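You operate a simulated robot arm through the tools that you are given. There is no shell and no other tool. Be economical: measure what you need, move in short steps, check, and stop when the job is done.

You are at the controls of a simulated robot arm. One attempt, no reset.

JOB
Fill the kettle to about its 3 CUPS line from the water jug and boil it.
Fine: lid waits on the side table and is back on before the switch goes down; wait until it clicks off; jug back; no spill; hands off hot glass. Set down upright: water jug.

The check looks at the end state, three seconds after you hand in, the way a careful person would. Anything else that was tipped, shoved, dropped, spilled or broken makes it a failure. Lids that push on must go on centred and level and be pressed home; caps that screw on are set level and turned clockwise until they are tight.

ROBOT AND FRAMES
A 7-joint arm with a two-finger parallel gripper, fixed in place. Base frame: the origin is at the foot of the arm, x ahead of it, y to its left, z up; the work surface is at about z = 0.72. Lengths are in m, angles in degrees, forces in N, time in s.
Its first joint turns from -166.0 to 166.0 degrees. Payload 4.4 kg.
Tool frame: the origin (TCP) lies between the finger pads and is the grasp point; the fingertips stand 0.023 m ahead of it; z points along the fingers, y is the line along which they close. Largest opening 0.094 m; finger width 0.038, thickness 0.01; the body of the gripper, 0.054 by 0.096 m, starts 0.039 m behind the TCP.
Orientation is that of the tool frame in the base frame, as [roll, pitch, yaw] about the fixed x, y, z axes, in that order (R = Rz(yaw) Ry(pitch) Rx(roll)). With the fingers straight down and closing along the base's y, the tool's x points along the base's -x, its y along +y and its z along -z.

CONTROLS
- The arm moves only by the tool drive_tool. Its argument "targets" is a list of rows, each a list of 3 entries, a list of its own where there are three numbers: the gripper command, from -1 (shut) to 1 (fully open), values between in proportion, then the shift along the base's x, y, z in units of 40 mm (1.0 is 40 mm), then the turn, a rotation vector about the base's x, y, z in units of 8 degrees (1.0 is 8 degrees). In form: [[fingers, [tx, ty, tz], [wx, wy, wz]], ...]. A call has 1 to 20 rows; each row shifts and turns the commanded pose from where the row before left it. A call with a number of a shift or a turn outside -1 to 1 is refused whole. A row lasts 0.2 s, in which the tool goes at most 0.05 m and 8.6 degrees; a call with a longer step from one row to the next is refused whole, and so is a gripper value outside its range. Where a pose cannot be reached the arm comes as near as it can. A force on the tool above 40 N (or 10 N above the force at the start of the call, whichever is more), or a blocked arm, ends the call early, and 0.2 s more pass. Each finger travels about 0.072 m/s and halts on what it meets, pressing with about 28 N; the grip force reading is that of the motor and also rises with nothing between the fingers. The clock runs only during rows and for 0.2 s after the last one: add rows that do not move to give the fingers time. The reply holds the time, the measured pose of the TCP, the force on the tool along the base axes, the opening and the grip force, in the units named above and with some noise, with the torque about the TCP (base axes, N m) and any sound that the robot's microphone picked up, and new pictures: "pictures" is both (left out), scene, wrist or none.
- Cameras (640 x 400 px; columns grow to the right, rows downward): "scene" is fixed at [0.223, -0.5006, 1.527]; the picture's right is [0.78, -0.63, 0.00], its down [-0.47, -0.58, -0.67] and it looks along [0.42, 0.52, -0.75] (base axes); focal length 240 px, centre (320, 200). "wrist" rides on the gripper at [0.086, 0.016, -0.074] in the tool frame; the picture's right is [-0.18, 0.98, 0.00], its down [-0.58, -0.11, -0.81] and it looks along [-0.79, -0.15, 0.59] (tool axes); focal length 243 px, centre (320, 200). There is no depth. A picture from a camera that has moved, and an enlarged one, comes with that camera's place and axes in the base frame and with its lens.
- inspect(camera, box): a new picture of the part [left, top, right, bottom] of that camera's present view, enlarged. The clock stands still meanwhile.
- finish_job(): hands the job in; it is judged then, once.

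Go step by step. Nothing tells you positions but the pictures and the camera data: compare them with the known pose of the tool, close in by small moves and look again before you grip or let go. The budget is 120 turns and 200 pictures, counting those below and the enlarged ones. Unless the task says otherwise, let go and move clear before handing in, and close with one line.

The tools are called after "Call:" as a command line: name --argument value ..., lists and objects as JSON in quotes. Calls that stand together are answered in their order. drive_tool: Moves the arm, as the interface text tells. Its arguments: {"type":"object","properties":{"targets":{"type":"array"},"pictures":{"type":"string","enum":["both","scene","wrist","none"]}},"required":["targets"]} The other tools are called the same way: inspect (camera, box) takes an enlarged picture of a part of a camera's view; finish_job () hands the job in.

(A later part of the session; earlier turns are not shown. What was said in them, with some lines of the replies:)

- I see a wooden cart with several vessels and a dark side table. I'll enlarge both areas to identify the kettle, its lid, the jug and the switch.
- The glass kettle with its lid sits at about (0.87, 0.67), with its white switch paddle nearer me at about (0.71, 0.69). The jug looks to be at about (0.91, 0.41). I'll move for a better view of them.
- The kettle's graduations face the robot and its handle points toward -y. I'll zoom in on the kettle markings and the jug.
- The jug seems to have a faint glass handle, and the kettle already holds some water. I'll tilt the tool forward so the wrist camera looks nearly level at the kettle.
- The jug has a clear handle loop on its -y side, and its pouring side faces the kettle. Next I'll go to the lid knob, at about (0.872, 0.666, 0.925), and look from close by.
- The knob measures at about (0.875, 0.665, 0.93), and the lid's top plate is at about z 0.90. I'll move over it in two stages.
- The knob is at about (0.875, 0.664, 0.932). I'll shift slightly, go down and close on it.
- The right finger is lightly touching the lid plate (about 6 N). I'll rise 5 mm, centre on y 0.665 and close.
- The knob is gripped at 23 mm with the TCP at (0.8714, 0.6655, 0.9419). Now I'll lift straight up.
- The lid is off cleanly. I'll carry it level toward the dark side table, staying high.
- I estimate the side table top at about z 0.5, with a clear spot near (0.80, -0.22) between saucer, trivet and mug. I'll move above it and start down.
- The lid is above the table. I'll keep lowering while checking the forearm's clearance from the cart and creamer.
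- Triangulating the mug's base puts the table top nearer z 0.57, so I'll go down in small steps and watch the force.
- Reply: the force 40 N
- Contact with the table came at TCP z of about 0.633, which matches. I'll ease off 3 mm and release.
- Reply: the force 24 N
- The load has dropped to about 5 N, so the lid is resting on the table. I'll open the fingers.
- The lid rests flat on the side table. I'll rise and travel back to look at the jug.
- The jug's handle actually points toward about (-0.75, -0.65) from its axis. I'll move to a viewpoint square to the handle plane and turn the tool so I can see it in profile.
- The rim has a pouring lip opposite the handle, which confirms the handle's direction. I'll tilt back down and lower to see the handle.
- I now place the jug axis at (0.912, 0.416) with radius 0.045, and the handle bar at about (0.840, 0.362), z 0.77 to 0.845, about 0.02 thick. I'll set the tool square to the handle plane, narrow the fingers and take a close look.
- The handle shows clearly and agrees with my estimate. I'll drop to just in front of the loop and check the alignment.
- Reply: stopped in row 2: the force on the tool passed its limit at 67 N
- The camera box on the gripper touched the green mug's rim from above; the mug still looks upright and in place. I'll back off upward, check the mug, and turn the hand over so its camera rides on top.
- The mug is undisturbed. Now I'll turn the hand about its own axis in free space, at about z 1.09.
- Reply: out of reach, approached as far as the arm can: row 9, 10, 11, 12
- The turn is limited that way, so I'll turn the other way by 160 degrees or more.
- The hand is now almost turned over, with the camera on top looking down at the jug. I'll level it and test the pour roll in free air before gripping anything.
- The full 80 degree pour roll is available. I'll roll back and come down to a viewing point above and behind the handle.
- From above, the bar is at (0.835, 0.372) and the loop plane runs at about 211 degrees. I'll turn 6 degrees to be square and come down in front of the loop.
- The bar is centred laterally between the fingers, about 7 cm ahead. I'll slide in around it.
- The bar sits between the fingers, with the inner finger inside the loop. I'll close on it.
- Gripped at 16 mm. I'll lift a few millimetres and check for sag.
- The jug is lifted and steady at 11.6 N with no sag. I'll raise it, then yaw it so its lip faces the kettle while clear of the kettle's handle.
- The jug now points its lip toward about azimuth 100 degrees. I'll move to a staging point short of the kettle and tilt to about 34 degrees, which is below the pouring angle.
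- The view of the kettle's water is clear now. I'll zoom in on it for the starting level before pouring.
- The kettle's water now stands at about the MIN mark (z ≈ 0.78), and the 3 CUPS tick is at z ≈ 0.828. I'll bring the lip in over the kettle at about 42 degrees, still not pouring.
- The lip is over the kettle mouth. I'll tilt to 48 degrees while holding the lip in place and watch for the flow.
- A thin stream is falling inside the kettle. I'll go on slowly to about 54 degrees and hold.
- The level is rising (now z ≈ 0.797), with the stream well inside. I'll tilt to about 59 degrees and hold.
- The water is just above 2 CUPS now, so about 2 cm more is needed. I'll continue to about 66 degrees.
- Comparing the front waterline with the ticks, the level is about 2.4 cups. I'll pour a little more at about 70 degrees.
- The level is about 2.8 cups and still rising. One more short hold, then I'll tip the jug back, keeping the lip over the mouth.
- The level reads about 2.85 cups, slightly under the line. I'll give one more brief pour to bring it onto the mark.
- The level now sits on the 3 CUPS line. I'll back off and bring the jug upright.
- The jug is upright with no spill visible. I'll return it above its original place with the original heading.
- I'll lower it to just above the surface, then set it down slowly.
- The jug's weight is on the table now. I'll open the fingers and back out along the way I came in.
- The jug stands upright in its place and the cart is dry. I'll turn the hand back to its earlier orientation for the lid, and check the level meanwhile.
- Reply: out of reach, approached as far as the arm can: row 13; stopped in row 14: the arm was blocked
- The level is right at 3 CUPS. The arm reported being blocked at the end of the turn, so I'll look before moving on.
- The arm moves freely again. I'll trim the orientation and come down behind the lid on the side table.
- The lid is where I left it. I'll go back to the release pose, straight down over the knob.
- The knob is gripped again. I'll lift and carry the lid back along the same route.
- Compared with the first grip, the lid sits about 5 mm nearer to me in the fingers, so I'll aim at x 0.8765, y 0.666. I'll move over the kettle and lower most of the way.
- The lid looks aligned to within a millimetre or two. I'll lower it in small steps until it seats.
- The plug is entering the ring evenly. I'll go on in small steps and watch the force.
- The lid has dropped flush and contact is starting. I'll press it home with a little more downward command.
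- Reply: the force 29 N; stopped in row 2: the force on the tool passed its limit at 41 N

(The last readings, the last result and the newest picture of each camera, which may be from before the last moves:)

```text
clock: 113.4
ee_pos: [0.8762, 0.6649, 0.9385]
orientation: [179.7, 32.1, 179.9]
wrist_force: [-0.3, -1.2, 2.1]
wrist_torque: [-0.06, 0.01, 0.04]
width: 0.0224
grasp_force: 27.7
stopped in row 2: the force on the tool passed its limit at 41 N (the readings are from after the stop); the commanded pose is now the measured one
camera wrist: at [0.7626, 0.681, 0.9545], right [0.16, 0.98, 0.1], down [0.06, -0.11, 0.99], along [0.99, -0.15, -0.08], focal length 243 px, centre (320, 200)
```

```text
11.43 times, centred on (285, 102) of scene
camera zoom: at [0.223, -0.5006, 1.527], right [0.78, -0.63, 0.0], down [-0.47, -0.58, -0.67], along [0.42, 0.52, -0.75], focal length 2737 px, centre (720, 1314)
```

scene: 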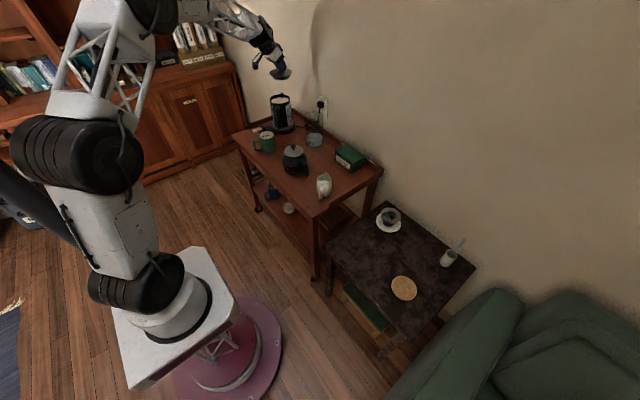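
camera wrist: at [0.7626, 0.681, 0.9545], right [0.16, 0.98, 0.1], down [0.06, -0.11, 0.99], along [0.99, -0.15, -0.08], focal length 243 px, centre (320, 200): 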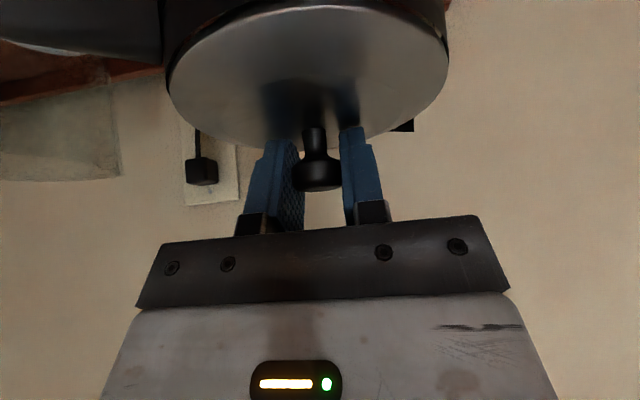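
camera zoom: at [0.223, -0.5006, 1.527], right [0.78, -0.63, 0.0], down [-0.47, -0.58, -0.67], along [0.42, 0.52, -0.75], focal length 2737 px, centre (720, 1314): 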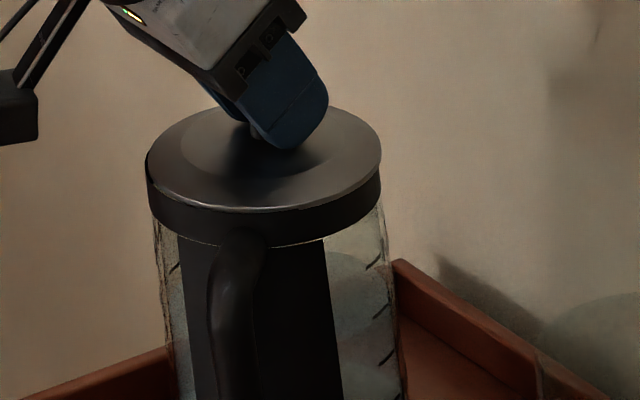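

The lid is flush and pressed to about 40 N. I'll release and move clear.

Call:
drive_tool --targets '[[-0.4, [0, 0, 0], [0, 0, 0]], [0, [0, 0, 0], [0, 0, 0]], [0.5, [0, 0, 0], [0, 0, 0]], [0.5, [0, 0, 0], [0, 0, 0]], [0.5, [0, 0, 0.5], [0, 0, 0]], [0.5, [-0.3, 0, 0.9], [0, 0, 0]], [0.5, [-0.8, 0, 0.4], [0, 0, 0]], [0.5, [-1, 0, 0], [0, 0, 0]], [0.5, [-1, 0, 0], [0, 0, 0]], [0.5, [-1, 0, 0], [0, 0, 0]], [0.5, [-1, 0, 0], [0, 0, 0]], [0.5, [-1, 0, 0], [0, 0, 0]]]'

Call:
inspect --camera "scene" --box '[240, 85, 320, 155]'

Call:
inspect --camera "wrist" --box '[260, 0, 460, 180]'

```text
clock: 116.0
ee_pos: [0.6311, 0.6629, 1.0094]
orientation: [179.8, 32.0, 179.8]
wrist_force: [1.5, 0.3, 0.2]
wrist_torque: [0.02, -0.02, 0.0]
width: 0.0705
grasp_force: 0.1
camera wrist: at [0.5176, 0.6794, 1.0272], right [0.16, 0.98, 0.1], down [0.06, -0.11, 0.99], along [0.99, -0.15, -0.08], focal length 243 px, centre (320, 200)
```

scene: 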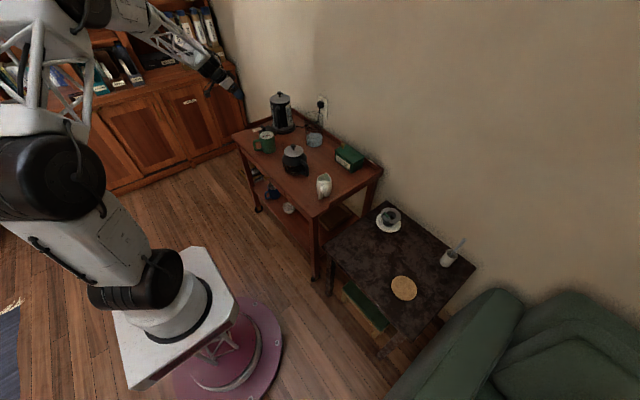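
wrist: 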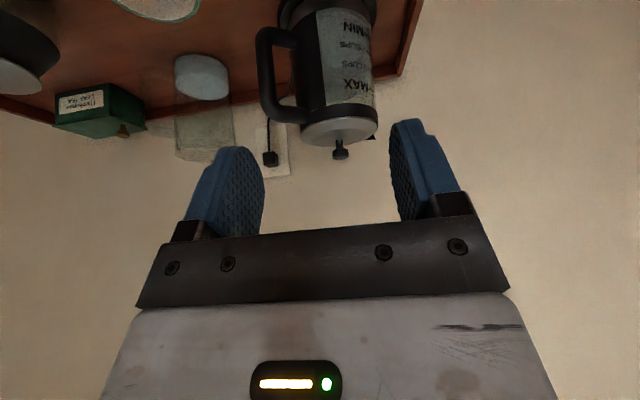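

```text
5.71 times, centred on (280, 120) of scene
camera zoom: at [0.223, -0.5006, 1.527], right [0.78, -0.63, 0.0], down [-0.47, -0.58, -0.67], along [0.42, 0.52, -0.75], focal length 1369 px, centre (549, 657)
```

zoom: 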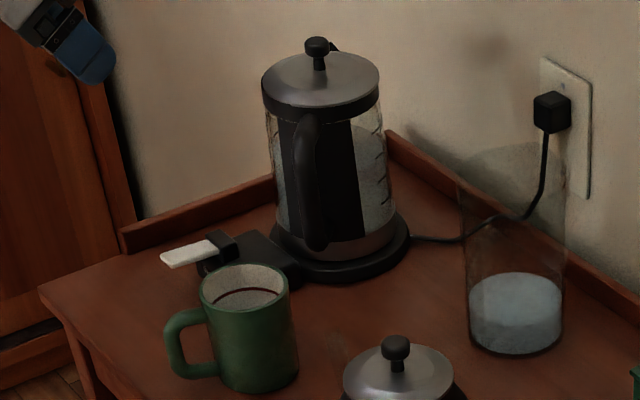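

```text
2.22 times, centred on (360, 90) of wrist
camera zoom: at [0.5176, 0.6794, 1.0272], right [0.16, 0.98, 0.1], down [0.06, -0.11, 0.99], along [0.99, -0.15, -0.08], focal length 539 px, centre (231, 444)
```

zoom: 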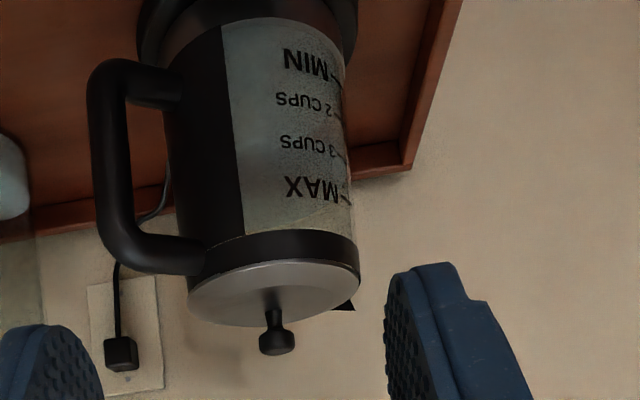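

The kettle is closed and back to its original look. The white switch paddle runs from its pivot at (0.74, 0.686, 0.755) to its tip at (0.685, 0.684, 0.764). I'll close the fingers and come down above the tip.

Call:
drive_tool --targets '[[-1, [0.3, 0.1, -0.6], [0, 0, 0]], [-1, [0.3, 0.1, -0.6], [0, 0, 0]], [-1, [0.4, 0.15, -0.7], [0, 0, 0]], [-1, [0.4, 0.1, -0.7], [0, 0, 0]], [-1, [0.22, 0.1, -0.7], [0, 0, 0]], [-1, [0, 0, -0.6], [0, 0, 0]], [-1, [0, 0, 0], [0, 0, 0]]]'

Call:
inspect --camera "scene" --box '[240, 95, 310, 155]'

Call:
inspect --camera "wrist" --box '[230, 40, 430, 220]'

```text
clock: 117.6
ee_pos: [0.6967, 0.6882, 0.852]
orientation: [179.8, 32.1, 179.9]
wrist_force: [-0.4, 0.7, -0.8]
wrist_torque: [0.01, 0.03, 0.01]
width: 0.0001
grasp_force: 27.7
camera wrist: at [0.5828, 0.7037, 0.8697], right [0.16, 0.98, 0.1], down [0.06, -0.11, 0.99], along [0.99, -0.15, -0.08], focal length 243 px, centre (320, 200)
```

scene: 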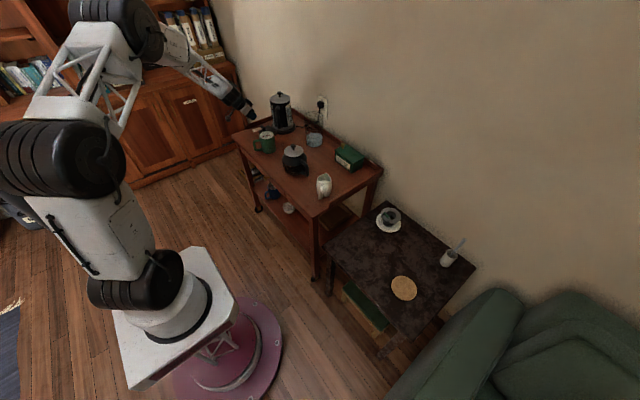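
wrist: 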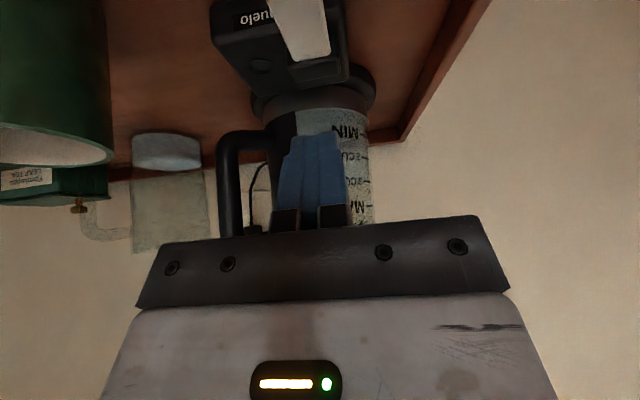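

```text
6.67 times, centred on (275, 125) of scene
camera zoom: at [0.223, -0.5006, 1.527], right [0.78, -0.63, 0.0], down [-0.47, -0.58, -0.67], along [0.42, 0.52, -0.75], focal length 1597 px, centre (620, 700)
```

zoom: 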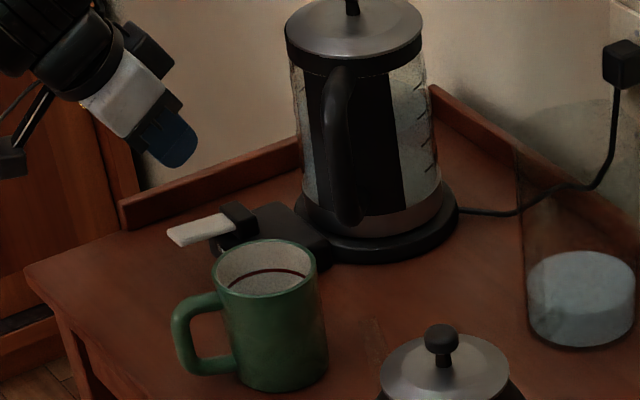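

```text
2.22 times, centred on (330, 130) of wrist
camera zoom: at [0.5828, 0.7037, 0.8697], right [0.16, 0.98, 0.1], down [0.06, -0.11, 0.99], along [0.99, -0.15, -0.08], focal length 539 px, centre (298, 356)
```

zoom: 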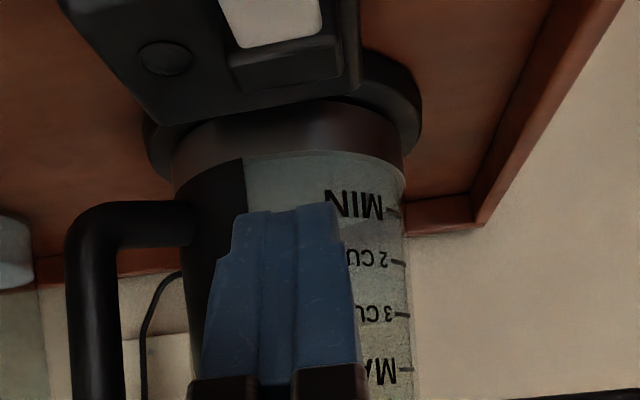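

The fingertips are over the paddle. I'll shift 4 mm in y and go down until they touch.

Call:
drive_tool --targets '[[-1, [0, -0.1, -0.6], [0, 0, 0]], [-1, [0, 0, -0.6], [0, 0, 0]], [-1, [0, 0, -0.1], [0, 0, 0]], [-1, [0, 0, 0], [0, 0, 0]]]' --pictures "wrist"

Call:
inspect --camera "scene" --box '[245, 105, 295, 150]'

```text
clock: 118.6
ee_pos: [0.6957, 0.6827, 0.8006]
orientation: [179.7, 32.2, 179.9]
wrist_force: [-0.4, -0.2, 0.2]
wrist_torque: [0.01, 0.0, -0.01]
width: 0.0
grasp_force: 27.9
camera wrist: at [0.582, 0.6987, 0.8181], right [0.16, 0.98, 0.1], down [0.06, -0.11, 0.99], along [0.99, -0.15, -0.08], focal length 243 px, centre (320, 200)
```

wrist: 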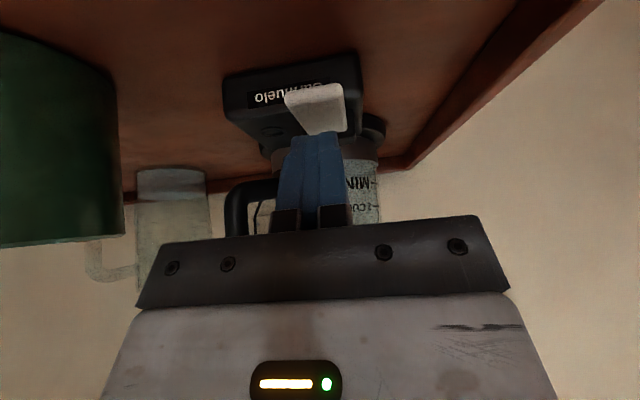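

```text
8.89 times, centred on (270, 128) of scene
camera zoom: at [0.223, -0.5006, 1.527], right [0.78, -0.63, 0.0], down [-0.47, -0.58, -0.67], along [0.42, 0.52, -0.75], focal length 2129 px, centre (764, 844)
```

zoom: 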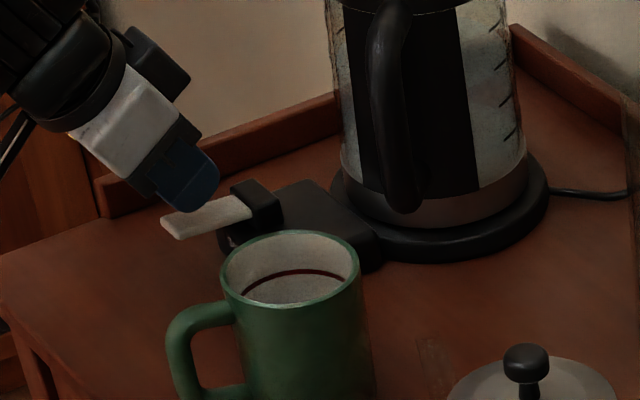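

Just above the paddle and well aligned. Now I'll press down in small steps and listen.

Call:
drive_tool --targets '[[-1, [0, 0, -0.15], [0, 0, 0]], [-1, [0, 0, -0.15], [0, 0, 0]], [-1, [0, 0, -0.12], [0, 0, 0]], [-1, [0, 0, 0], [0, 0, 0]]]' --pictures "none"

Call:
inspect --camera "scene" --box '[245, 105, 295, 150]'

```text
clock: 119.6
ee_pos: [0.6951, 0.6807, 0.7845]
orientation: [179.8, 32.1, 179.9]
wrist_force: [-0.8, -0.7, 0.0]
wrist_torque: [0.0, 0.01, 0.04]
width: 0.0003
grasp_force: 28.4
```

```text
8.89 times, centred on (270, 128) of scene
camera zoom: at [0.223, -0.5006, 1.527], right [0.78, -0.63, 0.0], down [-0.47, -0.58, -0.67], along [0.42, 0.52, -0.75], focal length 2129 px, centre (764, 844)
```

zoom: 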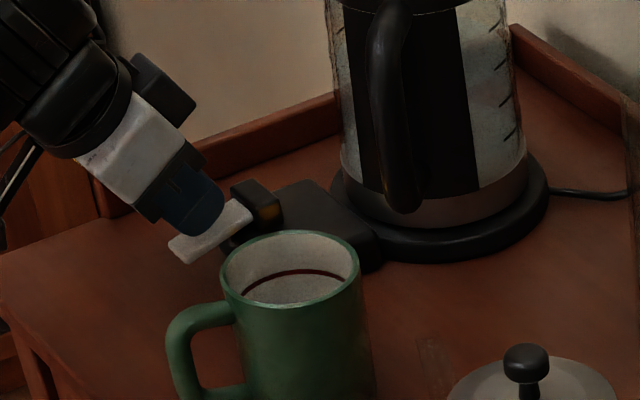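

The paddle has tipped down and an orange lamp has come on. I'll lift off and see whether it stays down.

Call:
drive_tool --targets '[[-1, [0, 0, 0.5], [0, 0, 0]], [-1, [0, 0, 0.9], [0, 0, 0]], [-1, [-0.3, 0, 0.9], [0, 0, 0]], [-1, [-0.5, 0, 0.8], [0, 0, 0]], [-1, [0, 0, 0], [0, 0, 0]]]' --pictures "wrist"

Call:
inspect --camera "scene" --box '[245, 85, 315, 150]'

```text
clock: 120.8
ee_pos: [0.6659, 0.6825, 0.9096]
orientation: [179.8, 32.1, 179.9]
wrist_force: [-0.7, 0.4, -0.5]
wrist_torque: [0.0, -0.02, 0.02]
width: 0.0001
grasp_force: 27.5
camera wrist: at [0.551, 0.6996, 0.9273], right [0.16, 0.98, 0.1], down [0.06, -0.11, 0.99], along [0.99, -0.15, -0.08], focal length 243 px, centre (320, 200)
```

wrist: 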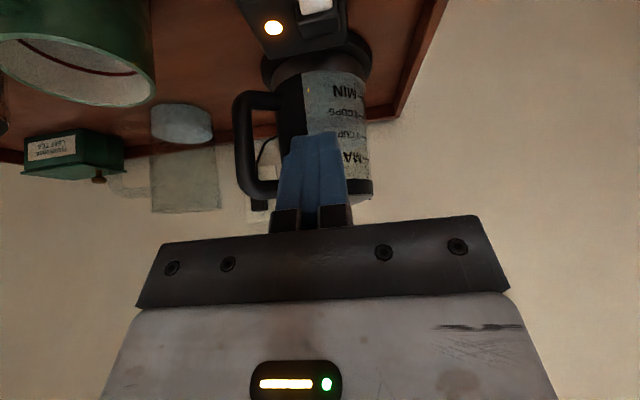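

```text
6.15 times, centred on (280, 118) of scene
camera zoom: at [0.223, -0.5006, 1.527], right [0.78, -0.63, 0.0], down [-0.47, -0.58, -0.67], along [0.42, 0.52, -0.75], focal length 1474 px, centre (566, 708)
```

zoom: 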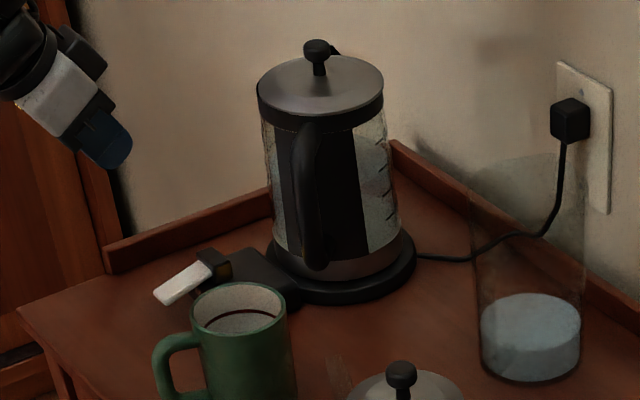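

The switch has stayed down and the lamp is lit. I'll back away from the kettle and wait for the click.

Call:
drive_tool --targets '[[-1, [-0.7, 0, 0.5], [0, 0, 0]], [-1, [-0.7, 0, 0.5], [0, 0, 0]], [-1, [-0.7, 0, 0.5], [0, 0, 0]], [-1, [0, 0, 0], [0, 0, 0]], [-1, [0, 0, 0], [0, 0, 0]], [-1, [0, 0, 0], [0, 0, 0]], [-1, [0, 0, 0], [0, 0, 0]], [-1, [0, 0, 0], [0, 0, 0]], [-1, [0, 0, 0], [0, 0, 0]], [-1, [0, 0, 0], [0, 0, 0]], [-1, [0, 0, 0], [0, 0, 0]], [-1, [0, 0, 0], [0, 0, 0]], [-1, [0, 0, 0], [0, 0, 0]], [-1, [0, 0, 0], [0, 0, 0]], [-1, [0, 0, 0], [0, 0, 0]], [-1, [0, 0, 0], [0, 0, 0]], [-1, [0, 0, 0], [0, 0, 0]], [-1, [0, 0, 0], [0, 0, 0]], [-1, [0, 0, 0], [0, 0, 0]], [-1, [0, 0, 0], [0, 0, 0]]]' --pictures "none"

Call:
drive_tool --targets '[[-1, [0, 0, 0], [0, 0, 0]], [-1, [0, 0, 0], [0, 0, 0]], [-1, [0, 0, 0], [0, 0, 0]], [-1, [0, 0, 0], [0, 0, 0]], [-1, [0, 0, 0], [0, 0, 0]], [-1, [0, 0, 0], [0, 0, 0]], [-1, [0, 0, 0], [0, 0, 0]], [-1, [0, 0, 0], [0, 0, 0]], [-1, [0, 0, 0], [0, 0, 0]], [-1, [0, 0, 0], [0, 0, 0]], [-1, [0, 0, 0], [0, 0, 0]], [-1, [0, 0, 0], [0, 0, 0]], [-1, [0, 0, 0], [0, 0, 0]], [-1, [0, 0, 0], [0, 0, 0]], [-1, [0, 0, 0], [0, 0, 0]], [-1, [0, 0, 0], [0, 0, 0]], [-1, [0, 0, 0], [0, 0, 0]], [-1, [0, 0, 0], [0, 0, 0]], [-1, [0, 0, 0], [0, 0, 0]], [-1, [0, 0, 0], [0, 0, 0]]]' --pictures "none"

Call:
drive_tool --targets '[[-1, [0, 0, 0], [0, 0, 0]], [-1, [0, 0, 0], [0, 0, 0]], [-1, [0, 0, 0], [0, 0, 0]], [-1, [0, 0, 0], [0, 0, 0]], [-1, [0, 0, 0], [0, 0, 0]], [-1, [0, 0, 0], [0, 0, 0]], [-1, [0, 0, 0], [0, 0, 0]], [-1, [0, 0, 0], [0, 0, 0]], [-1, [0, 0, 0], [0, 0, 0]], [-1, [0, 0, 0], [0, 0, 0]], [-1, [0, 0, 0], [0, 0, 0]], [-1, [0, 0, 0], [0, 0, 0]], [-1, [0, 0, 0], [0, 0, 0]], [-1, [0, 0, 0], [0, 0, 0]], [-1, [0, 0, 0], [0, 0, 0]], [-1, [0, 0, 0], [0, 0, 0]], [-1, [0, 0, 0], [0, 0, 0]], [-1, [0, 0, 0], [0, 0, 0]], [-1, [0, 0, 0], [0, 0, 0]], [-1, [0, 0, 0], [0, 0, 0]]]' --pictures "none"

```text
clock: 125.0
ee_pos: [0.5821, 0.6833, 0.9687]
orientation: [179.7, 32.1, 179.9]
wrist_force: [-0.4, 0.2, 0.4]
wrist_torque: [0.02, -0.01, -0.02]
width: 0.0003
grasp_force: 27.6
```

```text
clock: 129.2
ee_pos: [0.5821, 0.6824, 0.9692]
orientation: [179.8, 32.1, 179.9]
wrist_force: [0.7, 0.0, 0.3]
wrist_torque: [0.03, 0.02, 0.02]
width: 0.0
grasp_force: 27.8
```

```text
clock: 133.4
ee_pos: [0.5816, 0.682, 0.9702]
orientation: [179.9, 32.1, 179.9]
wrist_force: [-0.4, 0.8, 0.4]
wrist_torque: [0.02, 0.03, 0.01]
width: 0.0001
grasp_force: 27.7
```

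No click yet, so I'll keep waiting, still clear of the kettle.

Call:
drive_tool --targets '[[-1, [0, 0, 0], [0, 0, 0]], [-1, [0, 0, 0], [0, 0, 0]], [-1, [0, 0, 0], [0, 0, 0]], [-1, [0, 0, 0], [0, 0, 0]], [-1, [0, 0, 0], [0, 0, 0]], [-1, [0, 0, 0], [0, 0, 0]], [-1, [0, 0, 0], [0, 0, 0]], [-1, [0, 0, 0], [0, 0, 0]], [-1, [0, 0, 0], [0, 0, 0]], [-1, [0, 0, 0], [0, 0, 0]], [-1, [0, 0, 0], [0, 0, 0]], [-1, [0, 0, 0], [0, 0, 0]], [-1, [0, 0, 0], [0, 0, 0]], [-1, [0, 0, 0], [0, 0, 0]], [-1, [0, 0, 0], [0, 0, 0]], [-1, [0, 0, 0], [0, 0, 0]], [-1, [0, 0, 0], [0, 0, 0]], [-1, [0, 0, 0], [0, 0, 0]], [-1, [0, 0, 0], [0, 0, 0]], [-1, [0, 0, 0], [0, 0, 0]]]' --pictures "none"

Call:
drive_tool --targets '[[-1, [0, 0, 0], [0, 0, 0]], [-1, [0, 0, 0], [0, 0, 0]], [-1, [0, 0, 0], [0, 0, 0]], [-1, [0, 0, 0], [0, 0, 0]], [-1, [0, 0, 0], [0, 0, 0]], [-1, [0, 0, 0], [0, 0, 0]], [-1, [0, 0, 0], [0, 0, 0]], [-1, [0, 0, 0], [0, 0, 0]], [-1, [0, 0, 0], [0, 0, 0]], [-1, [0, 0, 0], [0, 0, 0]], [-1, [0, 0, 0], [0, 0, 0]], [-1, [0, 0, 0], [0, 0, 0]], [-1, [0, 0, 0], [0, 0, 0]], [-1, [0, 0, 0], [0, 0, 0]], [-1, [0, 0, 0], [0, 0, 0]], [-1, [0, 0, 0], [0, 0, 0]], [-1, [0, 0, 0], [0, 0, 0]], [-1, [0, 0, 0], [0, 0, 0]], [-1, [0, 0, 0], [0, 0, 0]], [-1, [0, 0, 0], [0, 0, 0]]]' --pictures "none"

Call:
drive_tool --targets '[[-1, [0, 0, 0], [0, 0, 0]], [-1, [0, 0, 0], [0, 0, 0]], [-1, [0, 0, 0], [0, 0, 0]], [-1, [0, 0, 0], [0, 0, 0]], [-1, [0, 0, 0], [0, 0, 0]], [-1, [0, 0, 0], [0, 0, 0]], [-1, [0, 0, 0], [0, 0, 0]], [-1, [0, 0, 0], [0, 0, 0]], [-1, [0, 0, 0], [0, 0, 0]], [-1, [0, 0, 0], [0, 0, 0]], [-1, [0, 0, 0], [0, 0, 0]], [-1, [0, 0, 0], [0, 0, 0]], [-1, [0, 0, 0], [0, 0, 0]], [-1, [0, 0, 0], [0, 0, 0]], [-1, [0, 0, 0], [0, 0, 0]], [-1, [0, 0, 0], [0, 0, 0]], [-1, [0, 0, 0], [0, 0, 0]], [-1, [0, 0, 0], [0, 0, 0]], [-1, [0, 0, 0], [0, 0, 0]], [-1, [0, 0, 0], [0, 0, 0]]]' --pictures "scene"

Call:
inspect --camera "scene" --box '[245, 85, 315, 150]'

```text
clock: 137.6
ee_pos: [0.58, 0.6831, 0.9685]
orientation: [179.8, 32.2, 179.9]
wrist_force: [-0.4, -0.1, 0.6]
wrist_torque: [-0.01, 0.02, 0.01]
width: 0.0
grasp_force: 28.0
```

```text
clock: 141.8
ee_pos: [0.581, 0.6825, 0.9696]
orientation: [179.8, 32.1, 179.9]
wrist_force: [-0.3, -0.6, 0.2]
wrist_torque: [0.03, 0.01, -0.01]
width: 0.0
grasp_force: 28.8
```

```text
clock: 146.0
ee_pos: [0.5803, 0.6832, 0.97]
orientation: [179.8, 32.1, 179.9]
wrist_force: [-0.2, 0.6, 0.5]
wrist_torque: [0.0, 0.01, 0.01]
width: 0.0001
grasp_force: 28.2
```

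scene: 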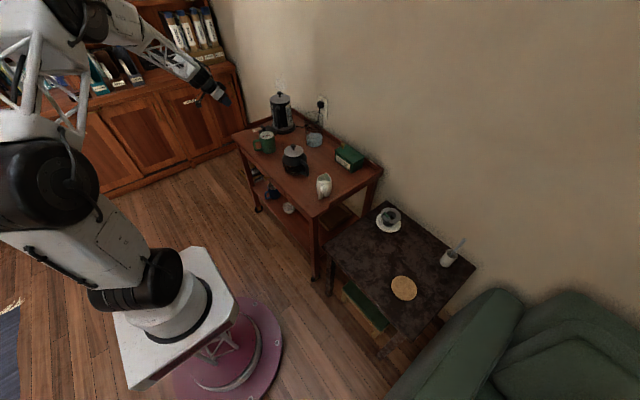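

```text
6.15 times, centred on (280, 118) of scene
camera zoom: at [0.223, -0.5006, 1.527], right [0.78, -0.63, 0.0], down [-0.47, -0.58, -0.67], along [0.42, 0.52, -0.75], focal length 1474 px, centre (566, 708)
```

zoom: 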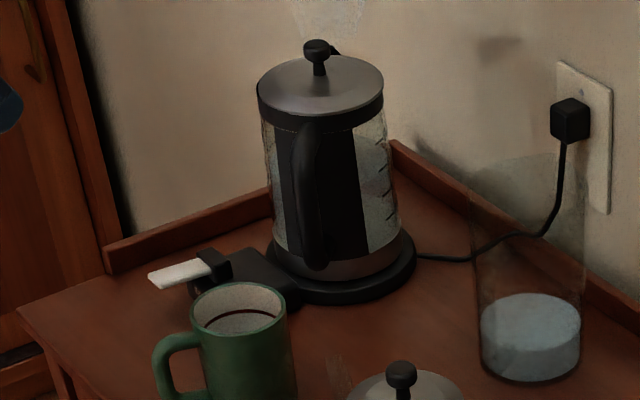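

Steam is rising and the paddle looks up again. I'll confirm the lamp is off from the wrist camera.

Call:
drive_tool --targets '[[-1, [0, 0, 0], [0, 0, 0]], [-1, [0, 0, 0], [0, 0, 0]]]' --pictures "wrist"

Call:
inspect --camera "wrist" --box '[240, 0, 420, 160]'

Call:
inspect --camera "scene" --box '[245, 115, 285, 150]'

```text
clock: 146.6
ee_pos: [0.5818, 0.6835, 0.9704]
orientation: [179.8, 32.1, 179.9]
wrist_force: [-0.5, 0.4, 0.7]
wrist_torque: [0.02, 0.02, -0.02]
width: 0.0002
grasp_force: 28.0
camera wrist: at [0.4675, 0.6993, 0.9867], right [0.16, 0.98, 0.1], down [0.06, -0.11, 0.99], along [0.99, -0.15, -0.08], focal length 243 px, centre (320, 200)
```

wrist: 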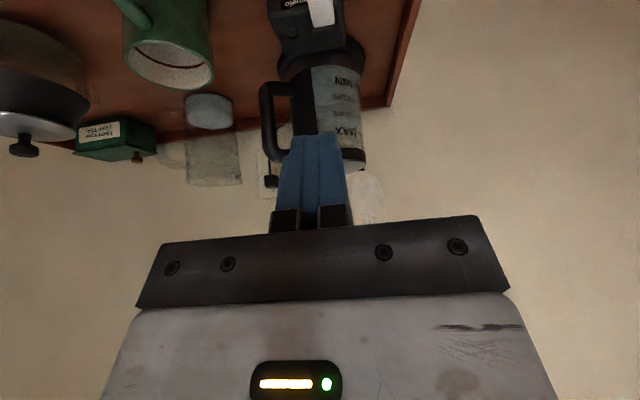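

```text
2.50 times, centred on (330, 80) of wrist
camera zoom: at [0.4675, 0.6993, 0.9867], right [0.16, 0.98, 0.1], down [0.06, -0.11, 0.99], along [0.99, -0.15, -0.08], focal length 606 px, centre (295, 500)
```

zoom: 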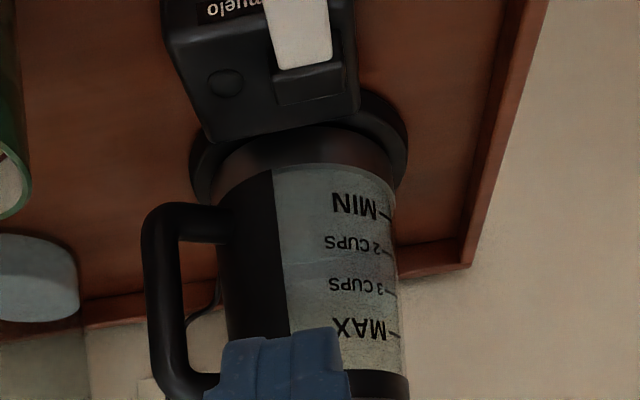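

```text
11.43 times, centred on (265, 132) of scene
camera zoom: at [0.223, -0.5006, 1.527], right [0.78, -0.63, 0.0], down [-0.47, -0.58, -0.67], along [0.42, 0.52, -0.75], focal length 2737 px, centre (949, 971)
```

zoom: 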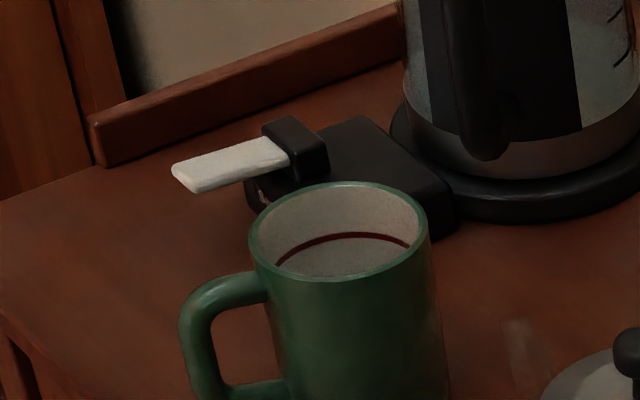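

The lamp is off, the paddle has sprung back up and steam is rising, so the kettle has boiled and switched itself off. The lid is on, the jug is back upright, the hand is clear and nothing is spilled, so I'm handing in.

Call:
finish_job

```text
The job is handed in.
```

The kettle was filled to about its 3 CUPS line, lidded and boiled until it switched itself off, and the jug is back upright in its place; I saw the switch up and the lamp out but the microphone reported no click, and the gripper's camera briefly pressed on the green mug's rim without shifting it.
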